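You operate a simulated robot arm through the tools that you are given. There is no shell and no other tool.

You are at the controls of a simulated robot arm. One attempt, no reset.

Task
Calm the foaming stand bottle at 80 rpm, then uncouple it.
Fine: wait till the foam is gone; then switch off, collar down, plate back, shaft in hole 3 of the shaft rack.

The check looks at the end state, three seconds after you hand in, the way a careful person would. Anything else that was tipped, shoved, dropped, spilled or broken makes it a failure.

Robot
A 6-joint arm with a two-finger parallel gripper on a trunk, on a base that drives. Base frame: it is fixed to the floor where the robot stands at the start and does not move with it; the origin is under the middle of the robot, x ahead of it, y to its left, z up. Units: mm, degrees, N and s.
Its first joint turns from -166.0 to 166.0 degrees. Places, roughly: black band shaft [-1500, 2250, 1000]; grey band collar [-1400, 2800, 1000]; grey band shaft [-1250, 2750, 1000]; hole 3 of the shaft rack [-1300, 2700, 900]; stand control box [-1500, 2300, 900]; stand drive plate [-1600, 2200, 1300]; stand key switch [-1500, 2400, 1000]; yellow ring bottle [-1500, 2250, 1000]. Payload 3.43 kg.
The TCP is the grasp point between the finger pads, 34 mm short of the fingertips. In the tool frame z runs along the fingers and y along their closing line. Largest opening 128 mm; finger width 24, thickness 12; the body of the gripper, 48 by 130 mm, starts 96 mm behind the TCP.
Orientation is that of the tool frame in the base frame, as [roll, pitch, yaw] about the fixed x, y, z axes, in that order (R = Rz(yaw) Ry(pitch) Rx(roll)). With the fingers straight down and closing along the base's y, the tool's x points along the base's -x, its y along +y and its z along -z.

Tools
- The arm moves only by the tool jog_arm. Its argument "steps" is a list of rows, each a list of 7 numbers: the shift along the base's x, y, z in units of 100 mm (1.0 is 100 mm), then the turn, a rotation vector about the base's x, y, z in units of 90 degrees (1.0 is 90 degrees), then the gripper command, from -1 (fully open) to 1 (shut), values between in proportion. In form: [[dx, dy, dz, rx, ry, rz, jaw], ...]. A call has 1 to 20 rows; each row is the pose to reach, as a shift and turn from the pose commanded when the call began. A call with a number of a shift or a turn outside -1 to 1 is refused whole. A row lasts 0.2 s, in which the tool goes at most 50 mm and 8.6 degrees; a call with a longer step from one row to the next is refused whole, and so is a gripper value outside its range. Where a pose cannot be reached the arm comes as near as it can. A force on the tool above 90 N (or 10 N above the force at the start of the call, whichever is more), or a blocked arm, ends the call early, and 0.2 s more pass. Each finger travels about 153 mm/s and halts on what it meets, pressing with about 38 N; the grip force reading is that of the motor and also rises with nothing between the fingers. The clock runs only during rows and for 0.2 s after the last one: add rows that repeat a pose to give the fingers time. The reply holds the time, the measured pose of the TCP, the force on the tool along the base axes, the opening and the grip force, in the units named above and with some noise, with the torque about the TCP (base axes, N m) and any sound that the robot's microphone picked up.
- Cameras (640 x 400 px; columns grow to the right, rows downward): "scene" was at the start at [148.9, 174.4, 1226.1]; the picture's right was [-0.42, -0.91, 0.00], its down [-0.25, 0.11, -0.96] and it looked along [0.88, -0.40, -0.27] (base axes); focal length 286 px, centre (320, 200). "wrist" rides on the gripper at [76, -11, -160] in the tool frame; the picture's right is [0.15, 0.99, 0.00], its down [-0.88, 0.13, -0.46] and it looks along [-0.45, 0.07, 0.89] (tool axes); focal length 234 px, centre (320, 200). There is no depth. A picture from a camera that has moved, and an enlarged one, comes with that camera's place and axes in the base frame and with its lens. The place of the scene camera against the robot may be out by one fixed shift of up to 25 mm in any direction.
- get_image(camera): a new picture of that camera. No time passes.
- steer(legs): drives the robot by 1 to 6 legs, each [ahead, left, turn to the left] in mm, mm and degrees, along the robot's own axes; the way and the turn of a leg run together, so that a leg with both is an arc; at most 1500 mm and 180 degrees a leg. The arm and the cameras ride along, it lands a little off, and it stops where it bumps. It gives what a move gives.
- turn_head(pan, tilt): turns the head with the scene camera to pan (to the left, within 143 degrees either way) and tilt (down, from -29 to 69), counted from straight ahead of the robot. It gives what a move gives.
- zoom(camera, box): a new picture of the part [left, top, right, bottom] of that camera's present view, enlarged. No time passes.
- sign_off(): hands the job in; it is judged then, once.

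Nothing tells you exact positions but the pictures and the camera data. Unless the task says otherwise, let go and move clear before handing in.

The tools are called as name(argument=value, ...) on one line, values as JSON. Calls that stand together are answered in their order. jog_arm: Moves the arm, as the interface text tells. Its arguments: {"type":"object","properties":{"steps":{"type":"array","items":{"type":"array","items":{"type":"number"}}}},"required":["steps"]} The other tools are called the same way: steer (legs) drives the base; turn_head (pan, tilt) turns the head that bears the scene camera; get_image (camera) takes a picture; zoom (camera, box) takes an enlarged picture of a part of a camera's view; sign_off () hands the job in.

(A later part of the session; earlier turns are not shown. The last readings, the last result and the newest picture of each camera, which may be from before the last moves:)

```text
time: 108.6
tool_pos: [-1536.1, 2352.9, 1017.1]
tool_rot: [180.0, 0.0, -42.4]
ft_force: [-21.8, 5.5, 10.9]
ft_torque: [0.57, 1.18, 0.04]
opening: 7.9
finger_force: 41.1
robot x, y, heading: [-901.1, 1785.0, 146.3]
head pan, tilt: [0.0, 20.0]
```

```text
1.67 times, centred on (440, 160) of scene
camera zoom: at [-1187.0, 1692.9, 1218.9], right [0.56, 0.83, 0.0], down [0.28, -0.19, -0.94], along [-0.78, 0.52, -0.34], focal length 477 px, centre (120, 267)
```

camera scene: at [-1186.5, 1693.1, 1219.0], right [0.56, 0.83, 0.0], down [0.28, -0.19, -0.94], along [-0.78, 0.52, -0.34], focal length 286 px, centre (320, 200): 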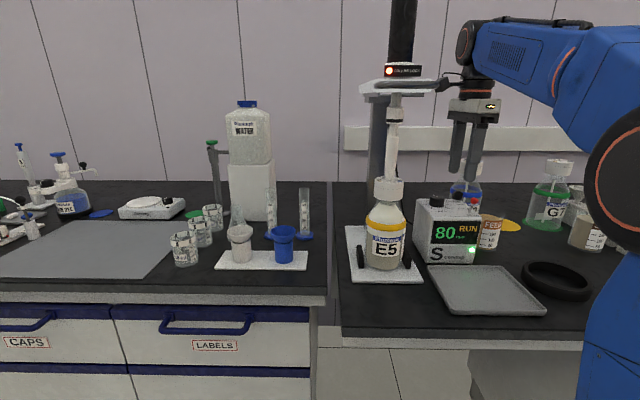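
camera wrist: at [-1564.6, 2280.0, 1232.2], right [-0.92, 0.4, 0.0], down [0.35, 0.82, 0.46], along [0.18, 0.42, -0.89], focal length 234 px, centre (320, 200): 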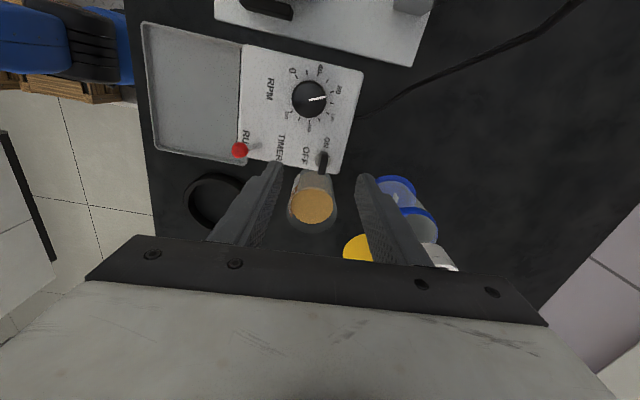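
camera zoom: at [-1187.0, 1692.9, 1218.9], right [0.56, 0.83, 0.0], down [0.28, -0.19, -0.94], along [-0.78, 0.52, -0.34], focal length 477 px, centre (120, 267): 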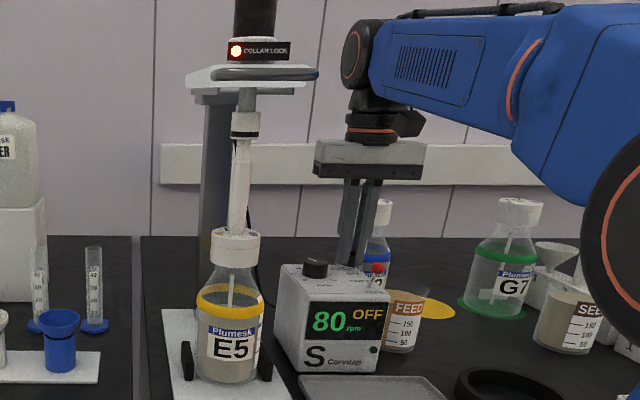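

The display now reads OFF and the run lamp is out; I'll turn the last few degrees to the full OFF mark and then release.

jog_arm(steps=[[0.003, 0, 0, 0, 0, 0.05, 1], [0.003, 0, 0, 0, 0, 0.1, 1], [0.003, 0, 0, 0, 0, 0.1, 1]])

jog_arm(steps=[[-0.003, 0, 0, 0, 0, 0, 0.6], [-0.003, 0, 0, 0, 0, 0, 0.3], [-0.003, 0, 0, 0, 0, 0, 0.3], [-0.003, 0, 0.3, 0, 0, 0, 0.3], [-0.003, 0, 0.6, 0, 0, 0, 0.3]])

zoom(camera="wrist", box=[200, 100, 440, 250])

zoom(camera="scene", box=[360, 40, 520, 280])

```text
time: 109.4
tool_pos: [-1535.7, 2353.4, 1015.8]
tool_rot: [179.9, 0.1, -33.5]
ft_force: [-26.5, -3.1, 6.3]
ft_torque: [0.05, 0.86, -0.93]
opening: 8.0
finger_force: 42.2
robot x, y, heading: [-904.4, 1789.2, 146.0]
head pan, tilt: [0.0, 20.0]
```

```text
time: 110.6
tool_pos: [-1536.0, 2352.5, 1077.8]
tool_rot: [180.0, 0.0, -33.6]
ft_force: [-0.2, 0.7, 0.8]
ft_torque: [0.0, -0.01, 0.03]
opening: 44.6
finger_force: 0.0
robot x, y, heading: [-900.6, 1787.7, 146.2]
head pan, tilt: [0.0, 20.0]
```

```text
2.67 times, centred on (320, 175) of wrist
camera zoom: at [-1465.6, 2321.8, 1236.6], right [-0.42, -0.91, 0.0], down [-0.81, 0.38, 0.46], along [-0.41, 0.19, -0.89], focal length 624 px, centre (320, 267)
```

zoom: 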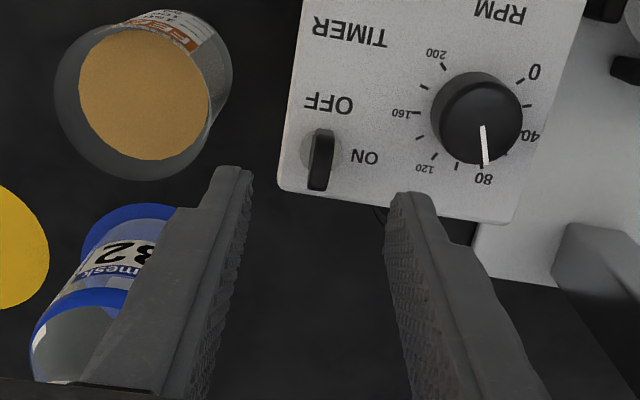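

```text
1.67 times, centred on (440, 160) of scene
camera zoom: at [-1186.5, 1693.2, 1219.0], right [0.56, 0.83, 0.0], down [0.28, -0.19, -0.94], along [-0.78, 0.52, -0.34], focal length 477 px, centre (120, 267)
```

zoom: 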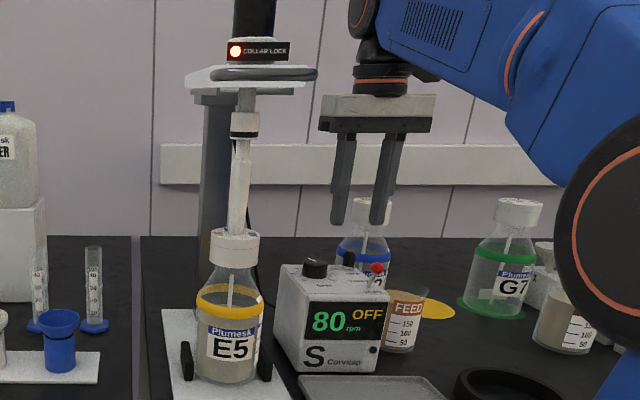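

The key points to OFF and the knob to 80. Next is the collar at about (-1567, 2136), z≈1182, so I'll back the arm out, bring it in front of the stand, and then tilt the gripper horizontal.

jog_arm(steps=[[0.26, -0.17, 0.12, 0, 0, 0, 0], [0.52, -0.35, 0.24, 0, 0, 0, 0], [0.78, -0.52, 0.35, 0, 0, 0, 0]])

jog_arm(steps=[[0.26, -0.17, 0.12, 0, 0, 0, 0], [0.52, -0.35, 0.24, 0, 0, 0, 0], [0.78, -0.52, 0.35, 0, 0, 0, 0]])

jog_arm(steps=[[0.26, -0.17, 0.12, 0, 0, 0, 0], [0.52, -0.35, 0.24, 0, 0, 0, 0], [0.78, -0.52, 0.34, 0, 0, 0, 0]])

get_image(camera="scene")

```text
time: 111.4
tool_pos: [-1458.4, 2302.4, 1113.5]
tool_rot: [-180.0, 0.0, -33.5]
ft_force: [-0.5, 0.8, 0.0]
ft_torque: [-0.04, -0.09, -0.01]
opening: 63.8
finger_force: 0.0
robot x, y, heading: [-907.3, 1786.5, 146.3]
head pan, tilt: [0.0, 20.0]
```

```text
time: 112.2
tool_pos: [-1379.1, 2251.2, 1146.6]
tool_rot: [-180.0, -0.1, -33.4]
ft_force: [-0.1, 0.0, -0.1]
ft_torque: [-0.03, -0.06, 0.02]
opening: 63.8
finger_force: 0.0
robot x, y, heading: [-903.5, 1785.4, 146.1]
head pan, tilt: [0.0, 20.0]
```

```text
time: 113.0
tool_pos: [-1304.2, 2201.1, 1159.3]
tool_rot: [-179.9, 0.4, -33.5]
ft_force: [-0.5, -0.8, -0.1]
ft_torque: [-0.04, -0.06, 0.01]
opening: 64.1
finger_force: 0.1
out of reach, approached as far as the arm can: row 2, 3
robot x, y, heading: [-905.8, 1786.9, 146.4]
head pan, tilt: [0.0, 20.0]
```

```text
taken
camera scene: at [-1186.6, 1693.3, 1219.0], right [0.56, 0.83, 0.0], down [0.28, -0.19, -0.94], along [-0.78, 0.52, -0.34], focal length 286 px, centre (320, 200)
```

scene: 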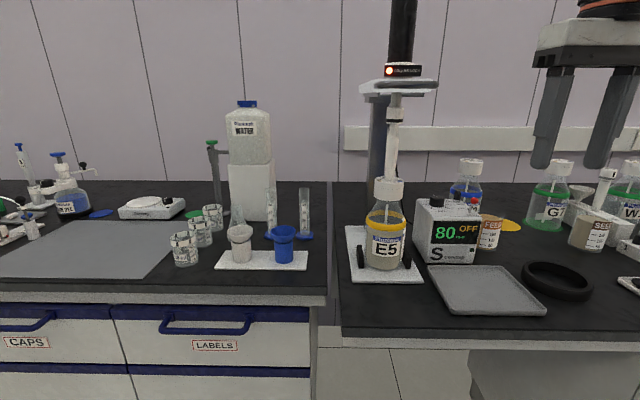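

The arm is near its vertical reach limit with the tool pointing down, so I'll tilt the gripper to horizontal here, clear of everything.

jog_arm(steps=[[0, 0, 0, 0.05, 0.075, 0, 0], [0, 0, 0, 0.1, 0.15, 0, 0], [0, 0, 0, 0.15, 0.224, 0, 0], [0, 0, 0, 0.2, 0.299, 0, 0], [0, 0, 0, 0.25, 0.374, 0, 0], [0, 0, 0, 0.3, 0.448, 0, 0]])

get_image(camera="scene")

```text
time: 114.4
tool_pos: [-1304.9, 2201.1, 1160.5]
tool_rot: [-179.7, 48.7, -33.4]
ft_force: [-1.1, 0.0, -0.6]
ft_torque: [-0.03, -0.03, 0.0]
opening: 64.0
finger_force: 0.1
robot x, y, heading: [-904.3, 1785.9, 146.1]
head pan, tilt: [0.0, 20.0]
```

```text
taken
camera scene: at [-1186.5, 1693.3, 1219.0], right [0.56, 0.83, 0.0], down [0.28, -0.19, -0.94], along [-0.78, 0.52, -0.34], focal length 286 px, centre (320, 200)
```

scene: 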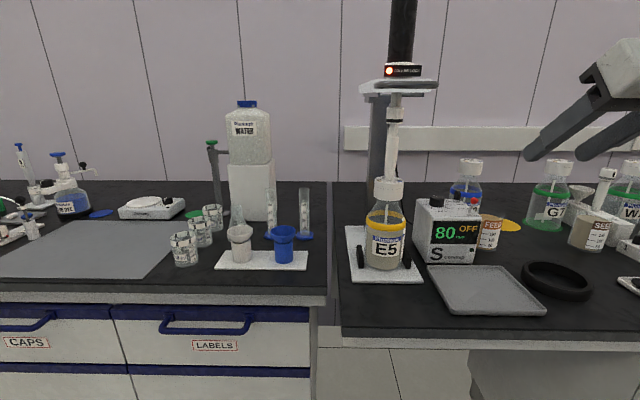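

Tilting works; I'll finish the rotation to horizontal.

jog_arm(steps=[[0, 0, 0, 0.05, 0.075, 0, 0], [0, 0, 0, 0.1, 0.15, 0, 0], [0, 0, 0, 0.15, 0.224, 0, 0], [0, 0, 0, 0.2, 0.299, 0, 0], [0, 0, 0, 0.255, 0.381, 0, 0], [0, 0, 0, 0.255, 0.381, 0, 0]])

get_image(camera="scene")

get_image(camera="wrist")

```text
refused: row 5 steps farther than a row can; nothing moved
```

```text
taken
camera scene: at [-1186.5, 1693.3, 1219.0], right [0.56, 0.83, 0.0], down [0.28, -0.19, -0.94], along [-0.78, 0.52, -0.34], focal length 286 px, centre (320, 200)
```

scene: 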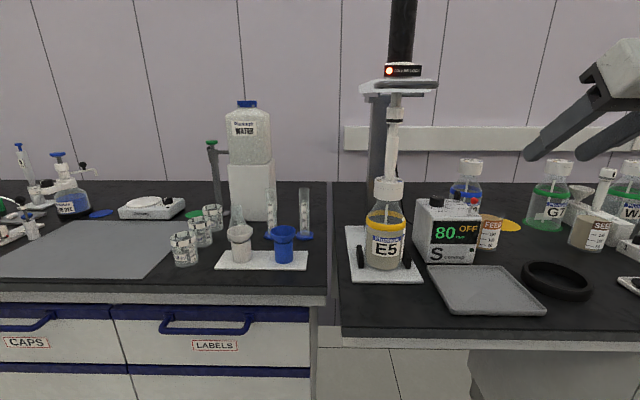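

```text
taken
camera wrist: at [-1157.1, 2117.3, 1209.1], right [-0.47, -0.88, -0.11], down [-0.27, 0.02, 0.96], along [-0.84, 0.48, -0.25], focal length 234 px, centre (320, 200)
```

wrist: 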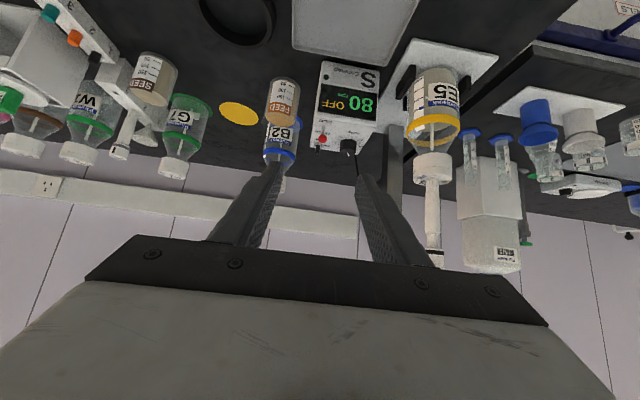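

jog_arm(steps=[[0, 0, 0, 0.05, 0.074, 0, 0], [0, 0, 0, 0.1, 0.148, 0, 0], [0, 0, 0, 0.15, 0.222, 0, 0], [0, 0, 0, 0.2, 0.296, 0, 0], [0, 0, 0, 0.25, 0.37, 0, 0], [0, 0, 0, 0.255, 0.381, 0, 0]])

get_image(camera="scene")

get_image(camera="wrist")

```text
time: 115.8
tool_pos: [-1304.7, 2212.3, 1156.1]
tool_rot: [105.0, 87.6, -104.0]
ft_force: [0.7, -0.4, -0.4]
ft_torque: [0.0, 0.0, -0.01]
opening: 63.7
finger_force: 0.0
robot x, y, heading: [-906.0, 1787.3, 146.3]
head pan, tilt: [0.0, 20.0]
```

```text
taken
camera scene: at [-1164.4, 1708.9, 1225.2], right [0.56, 0.83, -0.02], down [0.27, -0.2, -0.94], along [-0.79, 0.52, -0.33], focal length 286 px, centre (320, 200)
```

scene: 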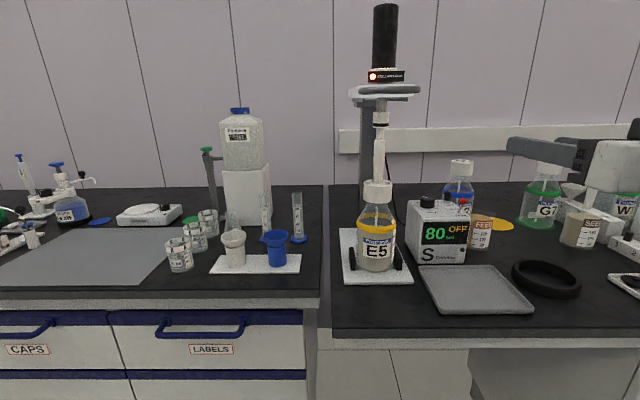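

```text
taken
camera wrist: at [-1159.8, 2144.4, 1081.2], right [-0.48, -0.87, -0.11], down [0.34, -0.3, 0.89], along [-0.81, 0.39, 0.44], focal length 234 px, centre (320, 200)
```

wrist: 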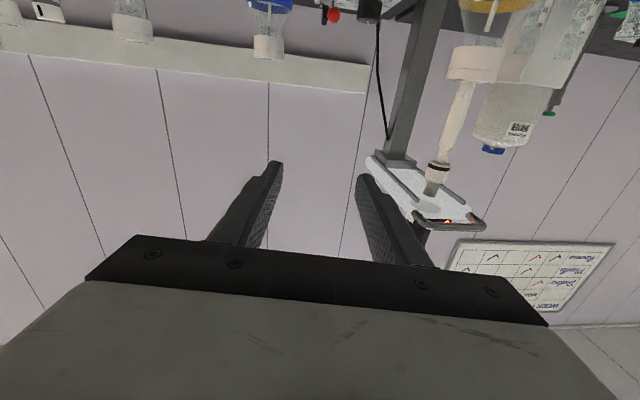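

The scene camera shifted and tilted by about 25 mm, so something about the robot is being pushed or leaning. I'll look at the arm before moving further.

turn_head(pan=-60, tilt=35)

get_image(camera="scene")

```text
time: 117.1
tool_pos: [-1304.9, 2211.5, 1156.2]
tool_rot: [105.6, 87.7, -103.3]
ft_force: [-0.2, -0.9, 0.0]
ft_torque: [-0.01, 0.0, 0.01]
opening: 64.4
finger_force: 0.1
robot x, y, heading: [-901.7, 1788.8, 146.4]
head pan, tilt: [-60.0, 35.0]
```

```text
taken
camera scene: at [-1081.9, 1743.9, 1199.2], right [1.0, -0.07, -0.02], down [-0.05, -0.58, -0.81], along [0.04, 0.81, -0.59], focal length 286 px, centre (320, 200)
```

scene: 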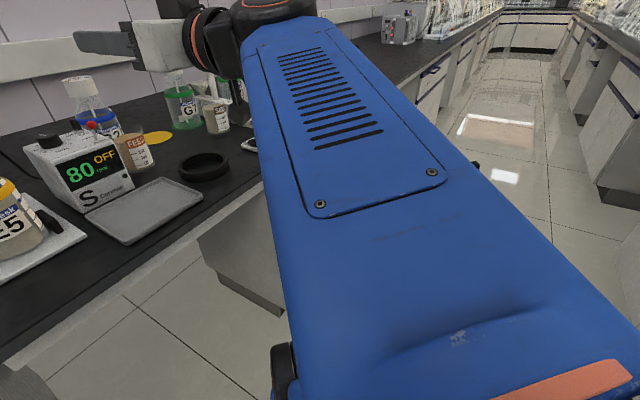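

The forearm is right beside the head mast and the tool is 5° off its commanded direction, so the arm is likely fouling my own mast. I'll undo that last tilt and choose a better base position.

jog_arm(steps=[[0, 0, 0, -0.05, -0.074, 0, 0], [0, 0, 0, -0.1, -0.148, 0, 0], [0, 0, 0, -0.15, -0.222, 0, 0], [0, 0, 0, -0.2, -0.296, 0, 0], [0, 0, 0, -0.25, -0.37, 0, 0], [0, 0, 0, -0.255, -0.381, 0, 0]])

get_image(camera="scene")

```text
time: 118.5
tool_pos: [-1305.2, 2201.7, 1162.2]
tool_rot: [-179.7, 48.5, -33.5]
ft_force: [0.0, -0.4, -0.5]
ft_torque: [-0.01, 0.0, -0.01]
opening: 63.9
finger_force: 0.0
robot x, y, heading: [-903.2, 1785.5, 146.2]
head pan, tilt: [-60.0, 35.0]
```

```text
taken
camera scene: at [-1103.2, 1729.0, 1195.1], right [1.0, -0.07, 0.0], down [-0.04, -0.57, -0.82], along [0.05, 0.82, -0.57], focal length 286 px, centre (320, 200)
```

scene: 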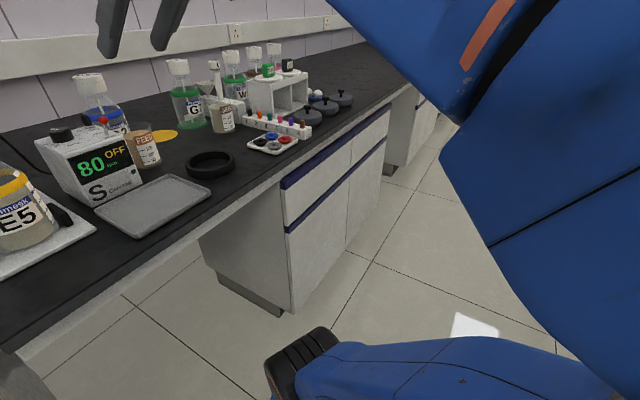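

Everything returned to normal. I'll reposition the base 120 mm back and 200 mm left, so the stand lies ahead and to the right, away from the mast.

steer(legs=[[-120, 0, 0], [0, 200, 0]])

turn_head(pan=-15, tilt=15)

get_image(camera="scene")

```text
time: 120.9
tool_pos: [-1317.9, 1969.5, 1160.9]
tool_rot: [-179.7, 48.5, -33.6]
ft_force: [0.3, -0.7, -0.8]
ft_torque: [-0.01, -0.01, 0.0]
opening: 64.2
finger_force: 0.1
robot x, y, heading: [-920.8, 1555.1, 146.0]
head pan, tilt: [-60.0, 35.0]
```

```text
time: 122.0
tool_pos: [-1317.1, 1969.7, 1159.8]
tool_rot: [-179.7, 48.5, -33.5]
ft_force: [0.1, 0.2, 0.9]
ft_torque: [-0.02, -0.03, -0.02]
opening: 63.7
finger_force: 0.1
robot x, y, heading: [-915.7, 1554.1, 146.1]
head pan, tilt: [-15.0, 15.0]
```

```text
taken
camera scene: at [-1183.9, 1479.3, 1227.1], right [0.75, 0.66, 0.0], down [0.17, -0.2, -0.97], along [-0.63, 0.73, -0.26], focal length 286 px, centre (320, 200)
```

scene: 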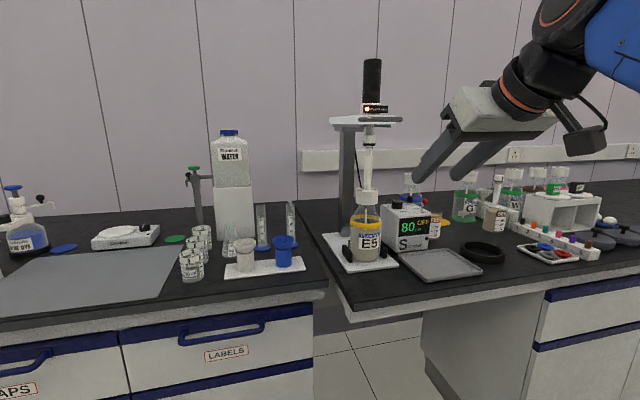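

Good view now. I'll zoom on the lamp, collar and plate.

zoom(camera="scene", box=[320, 90, 420, 152])

zoom(camera="scene", box=[320, 140, 420, 202])

```text
6.40 times, centred on (370, 121) of scene
camera zoom: at [-1183.9, 1479.3, 1227.1], right [0.75, 0.66, 0.0], down [0.17, -0.2, -0.97], along [-0.63, 0.73, -0.26], focal length 1831 px, centre (0, 706)
```

zoom: 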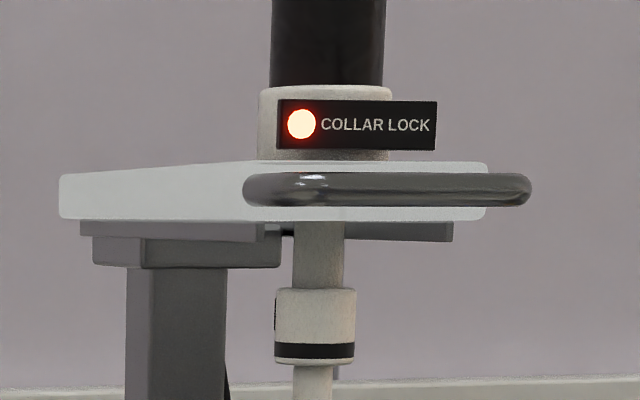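

```text
6.40 times, centred on (370, 171) of scene
camera zoom: at [-1183.9, 1479.3, 1227.1], right [0.75, 0.66, 0.0], down [0.17, -0.2, -0.97], along [-0.63, 0.73, -0.26], focal length 1831 px, centre (0, 386)
```

zoom: 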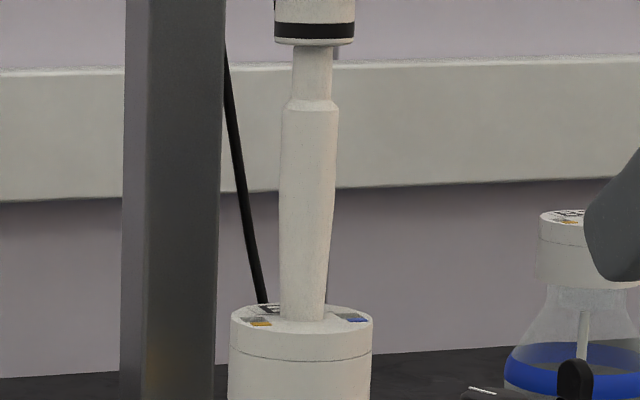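

The collar axis is at about (-1572, 2142), z 1168–1196, and the gripper is already laterally aligned with it. I'll advance 90 mm and then finish tilting to horizontal.

jog_arm(steps=[[-0.37, 0.25, 0, 0, 0, 0, 0], [-0.75, 0.5, 0, 0, 0, 0, 0], [-0.75, 0.5, 0, 0.05, 0.074, 0, 0], [-0.75, 0.5, 0, 0.1, 0.148, 0, 0], [-0.75, 0.5, 0, 0.15, 0.222, 0, 0], [-0.75, 0.5, 0, 0.2, 0.296, 0, 0], [-0.75, 0.5, 0, 0.25, 0.37, 0, 0], [-0.75, 0.5, 0, 0.257, 0.384, 0, 0], [-0.75, 0.5, 0, 0.257, 0.384, 0, 0]])

get_image(camera="scene")

get_image(camera="wrist")

```text
time: 124.0
tool_pos: [-1393.6, 2020.7, 1160.3]
tool_rot: [-49.5, 89.7, 96.5]
ft_force: [0.3, -0.2, 0.5]
ft_torque: [-0.03, 0.03, 0.01]
opening: 64.3
finger_force: 0.0
robot x, y, heading: [-922.7, 1550.3, 146.1]
head pan, tilt: [-15.0, 15.0]
```

```text
taken
camera scene: at [-1183.9, 1479.3, 1227.1], right [0.75, 0.66, 0.0], down [0.17, -0.2, -0.97], along [-0.63, 0.73, -0.26], focal length 286 px, centre (320, 200)
```

scene: 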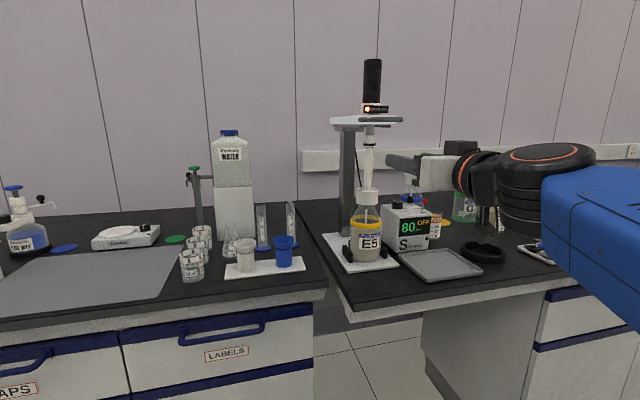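

```text
taken
camera wrist: at [-1254.1, 1941.3, 1084.3], right [-0.55, -0.82, -0.15], down [0.31, -0.37, 0.88], along [-0.78, 0.44, 0.45], focal length 234 px, centre (320, 200)
```

wrist: 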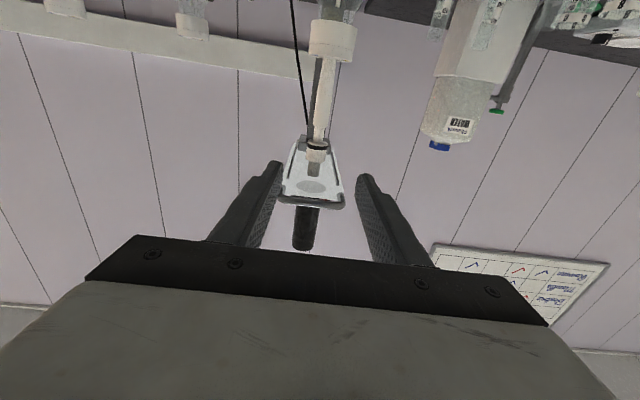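

The gripper is now horizontal and pointing at the collar. I'll zoom with the wrist camera to line up precisely.

zoom(camera="wrist", box=[260, 110, 380, 185])

zoom(camera="scene", box=[330, 90, 450, 165])

```text
5.33 times, centred on (320, 148) of wrist
camera zoom: at [-1254.1, 1941.3, 1084.3], right [-0.55, -0.82, -0.15], down [0.31, -0.37, 0.88], along [-0.78, 0.44, 0.45], focal length 1249 px, centre (320, 480)
```

zoom: 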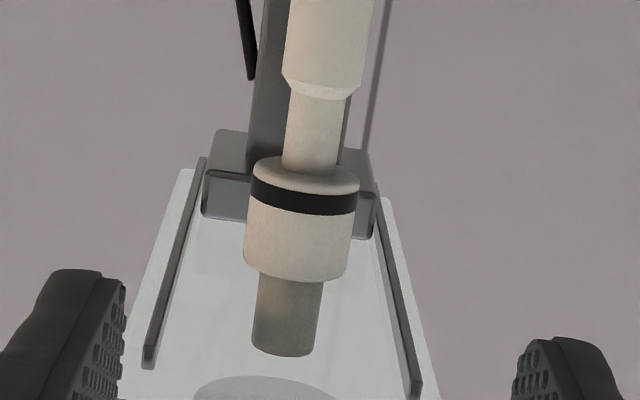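

```text
5.33 times, centred on (390, 128) of scene
camera zoom: at [-1183.9, 1479.3, 1227.1], right [0.75, 0.66, 0.0], down [0.17, -0.2, -0.97], along [-0.63, 0.73, -0.26], focal length 1526 px, centre (-53, 587)
```

zoom: 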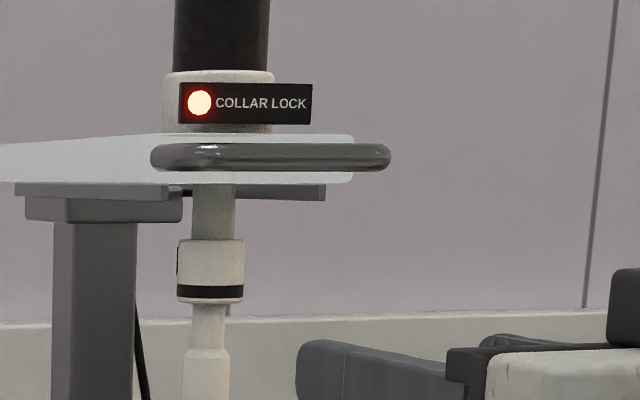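

The collar is centred laterally, sits about 26 mm above the TCP line, and is no longer rotating. I'll raise and advance part-way, then re-check.

jog_arm(steps=[[0, 0, 0.25, 0, 0, 0, 0], [-0.3, 0.2, 0.25, 0, 0, 0, 0], [-0.6, 0.4, 0.25, 0, 0, 0, 0], [-0.91, 0.61, 0.25, 0, 0, 0, 0], [-0.91, 0.61, 0.25, 0, 0, 0, 0]])

zoom(camera="wrist", box=[240, 110, 400, 210])

zoom(camera="scene", box=[330, 90, 450, 165])

```text
time: 125.2
tool_pos: [-1483.5, 2076.6, 1185.2]
tool_rot: [-55.3, 89.8, 90.8]
ft_force: [-0.9, 0.1, 0.0]
ft_torque: [0.0, 0.05, 0.02]
opening: 64.1
finger_force: 0.0
robot x, y, heading: [-916.7, 1555.9, 145.8]
head pan, tilt: [-15.0, 15.0]
```

```text
4.00 times, centred on (320, 160) of wrist
camera zoom: at [-1344.6, 1998.0, 1110.2], right [-0.55, -0.82, -0.15], down [0.31, -0.37, 0.88], along [-0.78, 0.44, 0.45], focal length 937 px, centre (320, 360)
```

zoom: 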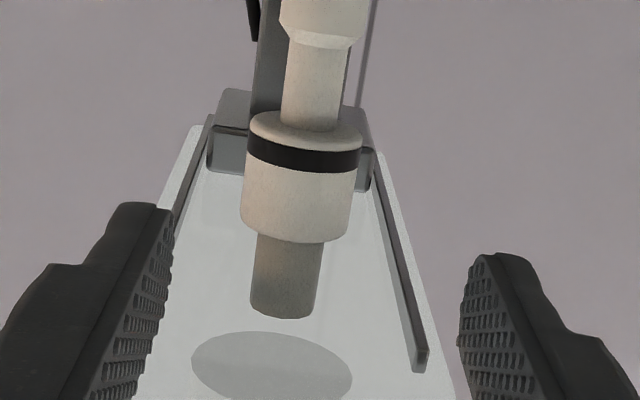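

```text
5.33 times, centred on (390, 128) of scene
camera zoom: at [-1183.9, 1479.2, 1227.1], right [0.75, 0.66, 0.0], down [0.17, -0.2, -0.97], along [-0.63, 0.73, -0.26], focal length 1526 px, centre (-53, 587)
```

zoom: 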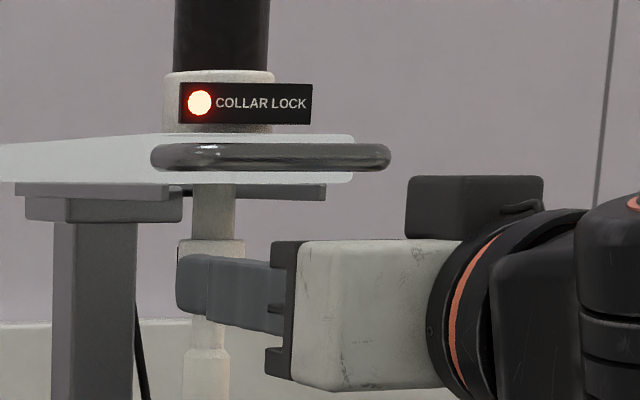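

Height is good; the collar is about 4 mm to the right and roughly 100 mm ahead. I'll move in around it.

jog_arm(steps=[[-0.1, 0.1, 0, 0, 0, 0, 0], [-0.4, 0.3, 0, 0, 0, 0, 0], [-0.65, 0.475, 0, 0, 0, 0, 0], [-0.81, 0.59, 0, 0, 0, 0, 0], [-0.81, 0.59, 0, 0, 0, 0, 0]])

zoom(camera="wrist", box=[240, 110, 400, 210])

zoom(camera="scene", box=[330, 90, 450, 165])

```text
time: 126.4
tool_pos: [-1565.6, 2137.6, 1187.7]
tool_rot: [-52.6, 89.8, 93.5]
ft_force: [0.5, 0.5, 0.5]
ft_torque: [-0.02, 0.0, 0.0]
opening: 64.1
finger_force: 0.0
robot x, y, heading: [-913.9, 1547.5, 146.1]
head pan, tilt: [-15.0, 15.0]
```

```text
4.00 times, centred on (320, 160) of wrist
camera zoom: at [-1426.2, 2059.7, 1111.1], right [-0.55, -0.82, -0.15], down [0.31, -0.37, 0.88], along [-0.78, 0.44, 0.45], focal length 937 px, centre (320, 360)
```

zoom: 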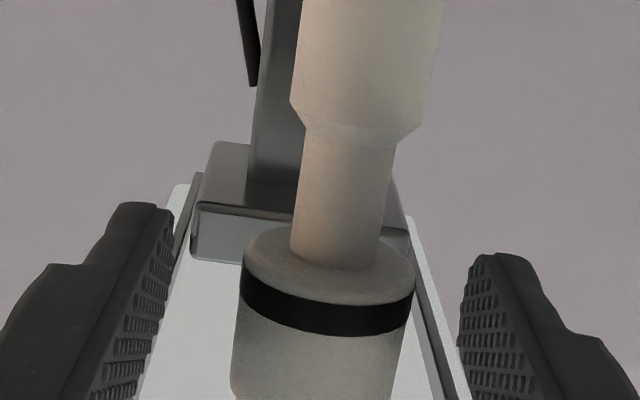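

```text
5.33 times, centred on (390, 128) of scene
camera zoom: at [-1183.9, 1479.3, 1227.1], right [0.75, 0.66, 0.0], down [0.17, -0.2, -0.97], along [-0.63, 0.73, -0.26], focal length 1526 px, centre (-53, 587)
```

zoom: 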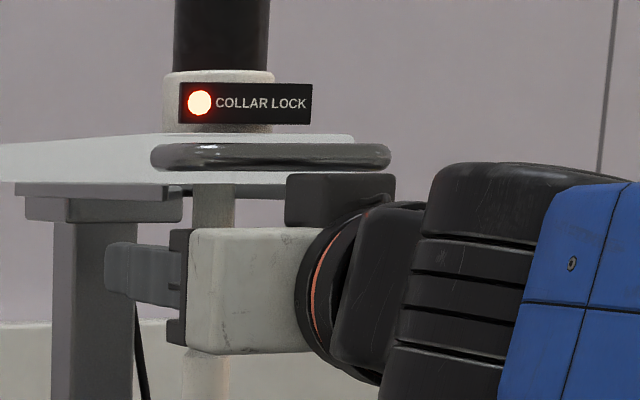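

The fingers straddle the collar. The "COLLAR LOCK" lamp is still lit, perhaps a run-down interlock, so I'll wait a bit before touching the collar and watch the lamp.

jog_arm(steps=[[0, 0, 0, 0, 0, 0, 0], [0, 0, 0, 0, 0, 0, 0], [0, 0, 0, 0, 0, 0, 0], [0, 0, 0, 0, 0, 0, 0], [0, 0, 0, 0, 0, 0, 0], [0, 0, 0, 0, 0, 0, 0], [0, 0, 0, 0, 0, 0, 0], [0, 0, 0, 0, 0, 0, 0], [0, 0, 0, 0, 0, 0, 0], [0, 0, 0, 0, 0, 0, 0], [0, 0, 0, 0, 0, 0, 0], [0, 0, 0, 0, 0, 0, 0], [0, 0, 0, 0, 0, 0, 0], [0, 0, 0, 0, 0, 0, 0], [0, 0, 0, 0, 0, 0, 0], [0, 0, 0, 0, 0, 0, 0], [0, 0, 0, 0, 0, 0, 0], [0, 0, 0, 0, 0, 0, 0], [0, 0, 0, 0, 0, 0, 0], [0, 0, 0, 0, 0, 0, 0]])

zoom(camera="scene", box=[330, 90, 450, 165])

jog_arm(steps=[[0, 0, 0, 0, 0, 0, 0], [0, 0, 0, 0, 0, 0, 0], [0, 0, 0, 0, 0, 0, 0], [0, 0, 0, 0, 0, 0, 0], [0, 0, 0, 0, 0, 0, 0], [0, 0, 0, 0, 0, 0, 0], [0, 0, 0, 0, 0, 0, 0], [0, 0, 0, 0, 0, 0, 0], [0, 0, 0, 0, 0, 0, 0], [0, 0, 0, 0, 0, 0, 0], [0, 0, 0, 0, 0, 0, 0], [0, 0, 0, 0, 0, 0, 0], [0, 0, 0, 0, 0, 0, 0], [0, 0, 0, 0, 0, 0, 0], [0, 0, 0, 0, 0, 0, 0], [0, 0, 0, 0, 0, 0, 0], [0, 0, 0, 0, 0, 0, 0], [0, 0, 0, 0, 0, 0, 0], [0, 0, 0, 0, 0, 0, 0], [0, 0, 0, 0, 0, 0, 0]])

zoom(camera="scene", box=[330, 90, 450, 165])

```text
time: 130.6
tool_pos: [-1564.4, 2137.5, 1187.8]
tool_rot: [-54.2, 89.8, 91.9]
ft_force: [-0.5, -0.2, -0.1]
ft_torque: [-0.02, -0.01, -0.02]
opening: 64.2
finger_force: 0.1
robot x, y, heading: [-914.8, 1554.7, 146.1]
head pan, tilt: [-15.0, 15.0]
```

```text
5.33 times, centred on (390, 128) of scene
camera zoom: at [-1183.9, 1479.3, 1227.1], right [0.75, 0.66, 0.0], down [0.17, -0.2, -0.97], along [-0.63, 0.73, -0.26], focal length 1526 px, centre (-53, 587)
```

zoom: 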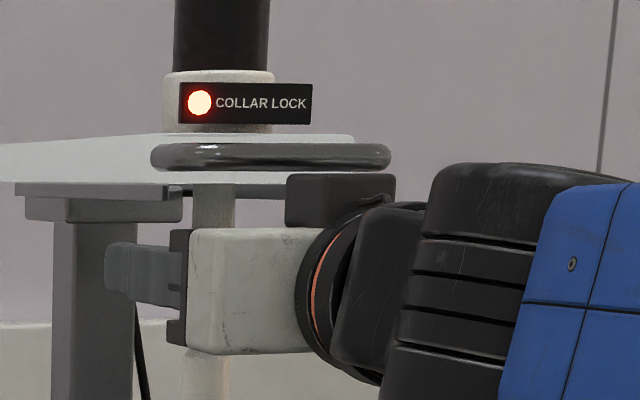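

```text
time: 134.8
tool_pos: [-1565.1, 2136.9, 1187.6]
tool_rot: [-54.4, 89.8, 91.7]
ft_force: [-0.8, 0.4, -0.2]
ft_torque: [-0.02, 0.03, 0.02]
opening: 63.9
finger_force: 0.0
robot x, y, heading: [-912.1, 1552.0, 146.1]
head pan, tilt: [-15.0, 15.0]
```

```text
5.33 times, centred on (390, 128) of scene
camera zoom: at [-1183.9, 1479.3, 1227.1], right [0.75, 0.66, 0.0], down [0.17, -0.2, -0.97], along [-0.63, 0.73, -0.26], focal length 1526 px, centre (-53, 587)
```

zoom: 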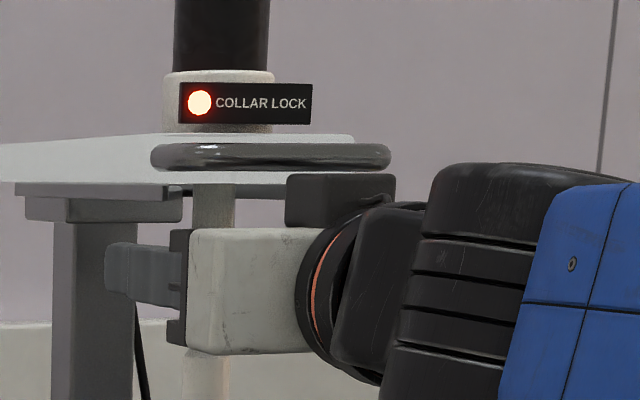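

Still lit 26 s after switch-off. I'll wait a while longer to see whether the lock releases.

jog_arm(steps=[[0, 0, 0, 0, 0, 0, 0], [0, 0, 0, 0, 0, 0, 0], [0, 0, 0, 0, 0, 0, 0], [0, 0, 0, 0, 0, 0, 0], [0, 0, 0, 0, 0, 0, 0], [0, 0, 0, 0, 0, 0, 0], [0, 0, 0, 0, 0, 0, 0], [0, 0, 0, 0, 0, 0, 0], [0, 0, 0, 0, 0, 0, 0], [0, 0, 0, 0, 0, 0, 0], [0, 0, 0, 0, 0, 0, 0], [0, 0, 0, 0, 0, 0, 0], [0, 0, 0, 0, 0, 0, 0], [0, 0, 0, 0, 0, 0, 0], [0, 0, 0, 0, 0, 0, 0], [0, 0, 0, 0, 0, 0, 0], [0, 0, 0, 0, 0, 0, 0], [0, 0, 0, 0, 0, 0, 0], [0, 0, 0, 0, 0, 0, 0], [0, 0, 0, 0, 0, 0, 0]])

jog_arm(steps=[[0, 0, 0, 0, 0, 0, 0], [0, 0, 0, 0, 0, 0, 0], [0, 0, 0, 0, 0, 0, 0], [0, 0, 0, 0, 0, 0, 0], [0, 0, 0, 0, 0, 0, 0], [0, 0, 0, 0, 0, 0, 0], [0, 0, 0, 0, 0, 0, 0], [0, 0, 0, 0, 0, 0, 0], [0, 0, 0, 0, 0, 0, 0], [0, 0, 0, 0, 0, 0, 0], [0, 0, 0, 0, 0, 0, 0], [0, 0, 0, 0, 0, 0, 0], [0, 0, 0, 0, 0, 0, 0], [0, 0, 0, 0, 0, 0, 0], [0, 0, 0, 0, 0, 0, 0], [0, 0, 0, 0, 0, 0, 0], [0, 0, 0, 0, 0, 0, 0], [0, 0, 0, 0, 0, 0, 0], [0, 0, 0, 0, 0, 0, 0], [0, 0, 0, 0, 0, 0, 0]])

jog_arm(steps=[[0, 0, 0, 0, 0, 0, 0], [0, 0, 0, 0, 0, 0, 0], [0, 0, 0, 0, 0, 0, 0], [0, 0, 0, 0, 0, 0, 0], [0, 0, 0, 0, 0, 0, 0], [0, 0, 0, 0, 0, 0, 0], [0, 0, 0, 0, 0, 0, 0], [0, 0, 0, 0, 0, 0, 0], [0, 0, 0, 0, 0, 0, 0], [0, 0, 0, 0, 0, 0, 0], [0, 0, 0, 0, 0, 0, 0], [0, 0, 0, 0, 0, 0, 0], [0, 0, 0, 0, 0, 0, 0], [0, 0, 0, 0, 0, 0, 0], [0, 0, 0, 0, 0, 0, 0], [0, 0, 0, 0, 0, 0, 0], [0, 0, 0, 0, 0, 0, 0], [0, 0, 0, 0, 0, 0, 0], [0, 0, 0, 0, 0, 0, 0], [0, 0, 0, 0, 0, 0, 0]])

zoom(camera="scene", box=[330, 90, 450, 165])

jog_arm(steps=[[0, 0, 0, 0, 0, 0, 0], [0, 0, 0, 0, 0, 0, 0], [0, 0, 0, 0, 0, 0, 0], [0, 0, 0, 0, 0, 0, 0], [0, 0, 0, 0, 0, 0, 0], [0, 0, 0, 0, 0, 0, 0], [0, 0, 0, 0, 0, 0, 0], [0, 0, 0, 0, 0, 0, 0], [0, 0, 0, 0, 0, 0, 0], [0, 0, 0, 0, 0, 0, 0], [0, 0, 0, 0, 0, 0, 0], [0, 0, 0, 0, 0, 0, 0], [0, 0, 0, 0, 0, 0, 0], [0, 0, 0, 0, 0, 0, 0], [0, 0, 0, 0, 0, 0, 0], [0, 0, 0, 0, 0, 0, 0], [0, 0, 0, 0, 0, 0, 0], [0, 0, 0, 0, 0, 0, 0], [0, 0, 0, 0, 0, 0, 0], [0, 0, 0, 0, 0, 0, 0]])

jog_arm(steps=[[0, 0, 0, 0, 0, 0, 0], [0, 0, 0, 0, 0, 0, 0], [0, 0, 0, 0, 0, 0, 0], [0, 0, 0, 0, 0, 0, 0], [0, 0, 0, 0, 0, 0, 0], [0, 0, 0, 0, 0, 0, 0], [0, 0, 0, 0, 0, 0, 0], [0, 0, 0, 0, 0, 0, 0], [0, 0, 0, 0, 0, 0, 0], [0, 0, 0, 0, 0, 0, 0], [0, 0, 0, 0, 0, 0, 0], [0, 0, 0, 0, 0, 0, 0], [0, 0, 0, 0, 0, 0, 0], [0, 0, 0, 0, 0, 0, 0], [0, 0, 0, 0, 0, 0, 0], [0, 0, 0, 0, 0, 0, 0], [0, 0, 0, 0, 0, 0, 0], [0, 0, 0, 0, 0, 0, 0], [0, 0, 0, 0, 0, 0, 0], [0, 0, 0, 0, 0, 0, 0]])

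zoom(camera="scene", box=[330, 90, 450, 165])

```text
time: 139.0
tool_pos: [-1565.3, 2138.1, 1188.5]
tool_rot: [-54.6, 89.8, 91.6]
ft_force: [0.1, -0.6, -0.6]
ft_torque: [0.03, 0.02, 0.01]
opening: 63.9
finger_force: 0.1
robot x, y, heading: [-916.4, 1553.8, 146.0]
head pan, tilt: [-15.0, 15.0]
```

```text
time: 143.2
tool_pos: [-1564.6, 2138.4, 1188.6]
tool_rot: [-54.5, 89.8, 91.6]
ft_force: [0.7, 0.0, 0.6]
ft_torque: [0.02, -0.03, 0.03]
opening: 64.1
finger_force: 0.1
robot x, y, heading: [-918.6, 1556.5, 146.2]
head pan, tilt: [-15.0, 15.0]
```

```text
time: 147.4
tool_pos: [-1566.5, 2137.5, 1187.5]
tool_rot: [-54.2, 89.8, 91.7]
ft_force: [0.6, 0.6, -0.3]
ft_torque: [0.03, -0.02, 0.02]
opening: 64.1
finger_force: 0.1
robot x, y, heading: [-914.7, 1552.6, 146.2]
head pan, tilt: [-15.0, 15.0]
```

```text
5.33 times, centred on (390, 128) of scene
camera zoom: at [-1183.9, 1479.3, 1227.1], right [0.75, 0.66, 0.0], down [0.17, -0.2, -0.97], along [-0.63, 0.73, -0.26], focal length 1526 px, centre (-53, 587)
```

zoom: 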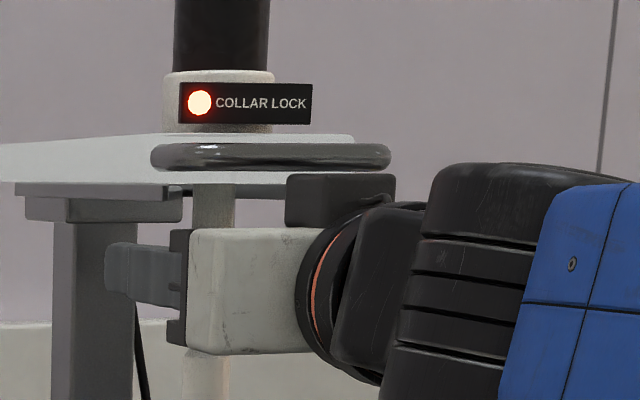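

```text
time: 151.6
tool_pos: [-1566.0, 2137.9, 1187.6]
tool_rot: [-54.4, 89.8, 91.7]
ft_force: [-0.4, 0.9, -0.2]
ft_torque: [0.02, -0.01, 0.01]
opening: 64.0
finger_force: 0.1
robot x, y, heading: [-914.2, 1552.4, 146.0]
head pan, tilt: [-15.0, 15.0]
```

```text
time: 155.8
tool_pos: [-1565.4, 2138.3, 1186.6]
tool_rot: [-54.6, 89.8, 91.6]
ft_force: [0.1, -0.1, 0.4]
ft_torque: [-0.01, -0.01, -0.02]
opening: 64.1
finger_force: 0.1
robot x, y, heading: [-915.2, 1552.7, 146.2]
head pan, tilt: [-15.0, 15.0]
```

```text
5.33 times, centred on (390, 128) of scene
camera zoom: at [-1183.9, 1479.3, 1227.1], right [0.75, 0.66, 0.0], down [0.17, -0.2, -0.97], along [-0.63, 0.73, -0.26], focal length 1526 px, centre (-53, 587)
```

zoom: 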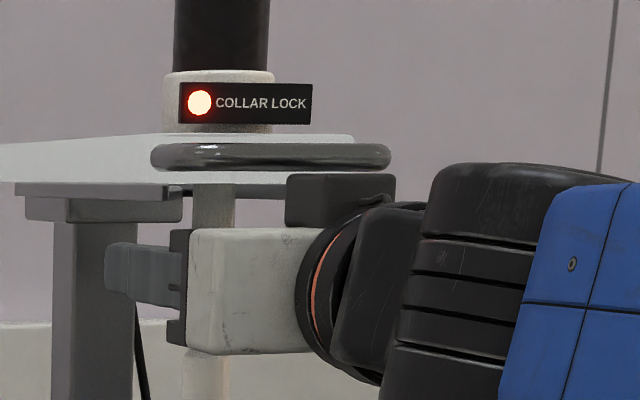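

The lamp hasn't changed in 47 s and the shaft is stopped with the box OFF, so it may simply show the collar is in its locked-up position. I'll grip the collar and test with a very small downward motion while watching the force.

jog_arm(steps=[[0, 0, 0, 0, 0, 0, 0.4], [0, 0, 0, 0, 0, 0, 1], [0, 0, 0, 0, 0, 0, 1], [0, 0, 0, 0, 0, 0, 1]])

zoom(camera="wrist", box=[240, 110, 400, 210])

zoom(camera="scene", box=[330, 90, 450, 165])

```text
time: 156.8
tool_pos: [-1565.2, 2138.1, 1187.2]
tool_rot: [-56.7, 89.8, 89.5]
ft_force: [1.2, 1.4, -0.8]
ft_torque: [0.27, -0.24, -0.17]
opening: 26.1
finger_force: 38.3
robot x, y, heading: [-917.4, 1556.7, 145.8]
head pan, tilt: [-15.0, 15.0]
```

```text
4.00 times, centred on (320, 160) of wrist
camera zoom: at [-1426.2, 2059.7, 1110.9], right [-0.55, -0.82, -0.15], down [0.31, -0.37, 0.88], along [-0.78, 0.44, 0.45], focal length 937 px, centre (320, 360)
```

zoom: 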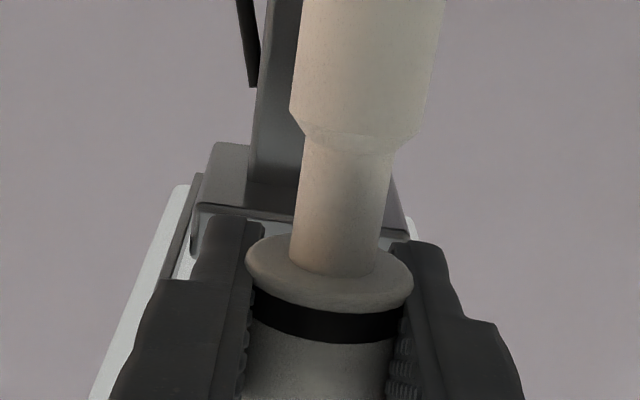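

```text
5.33 times, centred on (390, 128) of scene
camera zoom: at [-1183.9, 1479.3, 1227.1], right [0.75, 0.66, 0.0], down [0.17, -0.2, -0.97], along [-0.63, 0.73, -0.26], focal length 1526 px, centre (-53, 587)
```

zoom: 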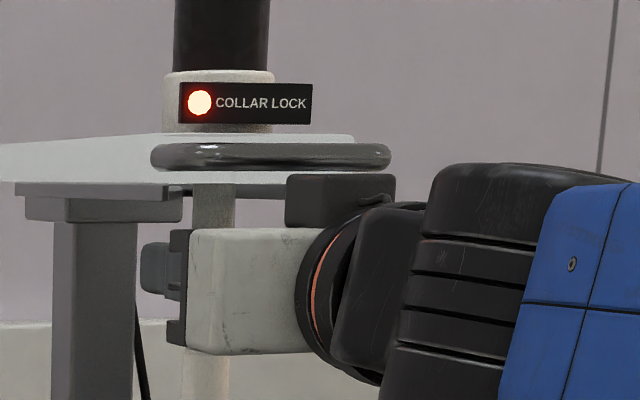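

Gripped at 26 mm. Now a tiny downward test of 2 mm.

jog_arm(steps=[[0, 0, -0.01, 0, 0, 0, 1], [0, 0, -0.02, 0, 0, 0, 1]])

zoom(camera="wrist", box=[240, 110, 400, 210])

```text
time: 157.4
tool_pos: [-1564.5, 2138.8, 1186.1]
tool_rot: [-50.8, 89.8, 95.5]
ft_force: [0.5, -0.5, 1.1]
ft_torque: [-0.08, -0.04, 0.01]
opening: 29.3
finger_force: 38.3
robot x, y, heading: [-913.8, 1549.7, 146.1]
head pan, tilt: [-15.0, 15.0]
```

```text
4.00 times, centred on (320, 160) of wrist
camera zoom: at [-1426.1, 2060.0, 1108.5], right [-0.55, -0.82, -0.15], down [0.31, -0.37, 0.88], along [-0.78, 0.44, 0.45], focal length 937 px, centre (320, 360)
```

zoom: 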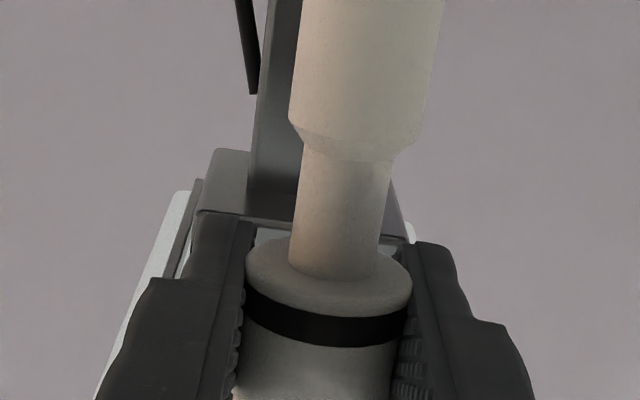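

The collar slides freely (force about 1 N). I'll continue lowering it gently.

jog_arm(steps=[[0, 0, -0.02, 0, 0, 0, 1], [0, 0, -0.04, 0, 0, 0, 1], [0, 0, -0.06, 0, 0, 0, 1], [0, 0, -0.08, 0, 0, 0, 1], [0, 0, -0.1, 0, 0, 0, 1]])

zoom(camera="wrist", box=[240, 110, 400, 210])

zoom(camera="scene", box=[330, 90, 450, 165])

```text
time: 158.6
tool_pos: [-1564.6, 2138.6, 1175.4]
tool_rot: [-50.1, 89.9, 95.9]
ft_force: [0.7, -1.4, 0.6]
ft_torque: [-0.14, -0.01, 0.02]
opening: 29.6
finger_force: 37.8
robot x, y, heading: [-918.3, 1552.7, 146.1]
head pan, tilt: [-15.0, 15.0]
```

```text
4.00 times, centred on (320, 160) of wrist
camera zoom: at [-1426.0, 2060.5, 1097.6], right [-0.55, -0.82, -0.15], down [0.31, -0.37, 0.88], along [-0.78, 0.44, 0.45], focal length 937 px, centre (320, 360)
```

zoom: 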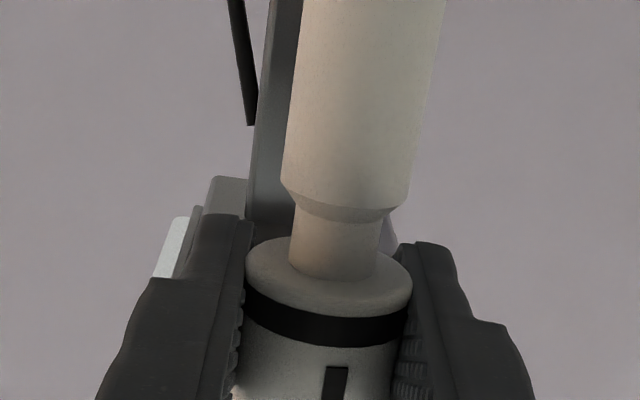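

```text
5.33 times, centred on (390, 128) of scene
camera zoom: at [-1183.9, 1479.2, 1227.1], right [0.75, 0.66, 0.0], down [0.17, -0.2, -0.97], along [-0.63, 0.73, -0.26], focal length 1526 px, centre (-53, 587)
```

zoom: 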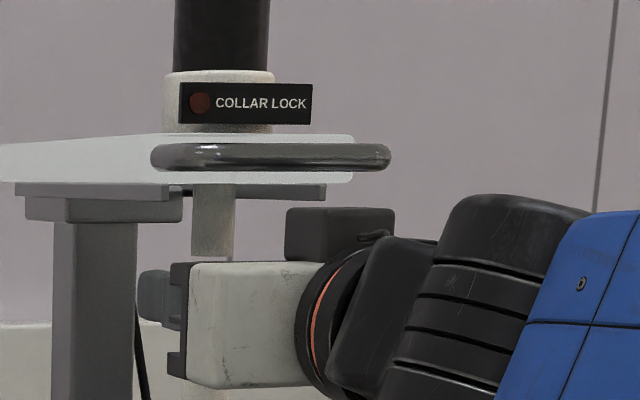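

The lamp went dark, so the lock indicator just showed the collar being up. There's about 6 mm of neck left, so I'll continue down to the shoulder.

jog_arm(steps=[[0, 0, -0.015, 0, 0, 0, 1], [0, 0, -0.03, 0, 0, 0, 1], [0, 0, -0.045, 0, 0, 0, 1]])

zoom(camera="wrist", box=[240, 110, 400, 210])

zoom(camera="scene", box=[330, 100, 450, 175])

```text
time: 159.4
tool_pos: [-1564.7, 2141.5, 1169.1]
tool_rot: [-62.1, 89.9, 83.8]
ft_force: [0.7, -1.4, 0.0]
ft_torque: [-0.19, -0.06, -0.01]
opening: 29.3
finger_force: 37.6
robot x, y, heading: [-916.9, 1555.9, 145.8]
head pan, tilt: [-15.0, 15.0]
```

```text
4.00 times, centred on (320, 160) of wrist
camera zoom: at [-1426.4, 2061.8, 1092.8], right [-0.55, -0.82, -0.15], down [0.3, -0.37, 0.88], along [-0.78, 0.44, 0.45], focal length 937 px, centre (320, 360)
```

zoom: 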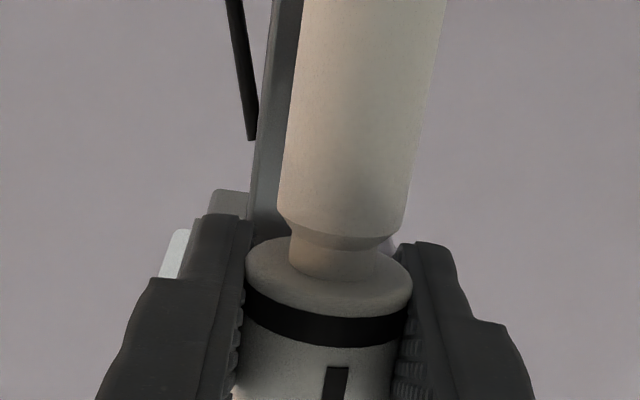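

```text
5.33 times, centred on (390, 138) of scene
camera zoom: at [-1183.9, 1479.2, 1227.1], right [0.75, 0.66, 0.0], down [0.17, -0.2, -0.97], along [-0.63, 0.73, -0.26], focal length 1526 px, centre (-53, 533)
```

zoom: 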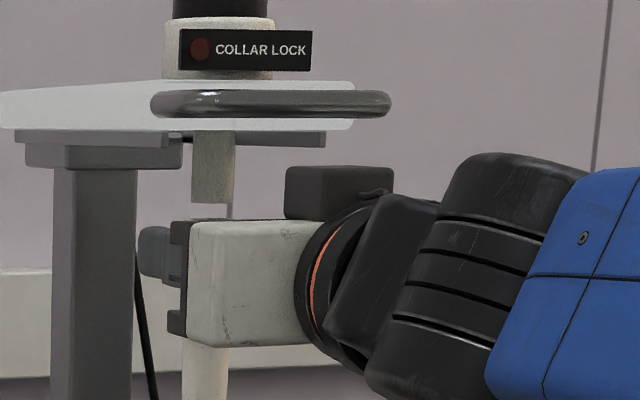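

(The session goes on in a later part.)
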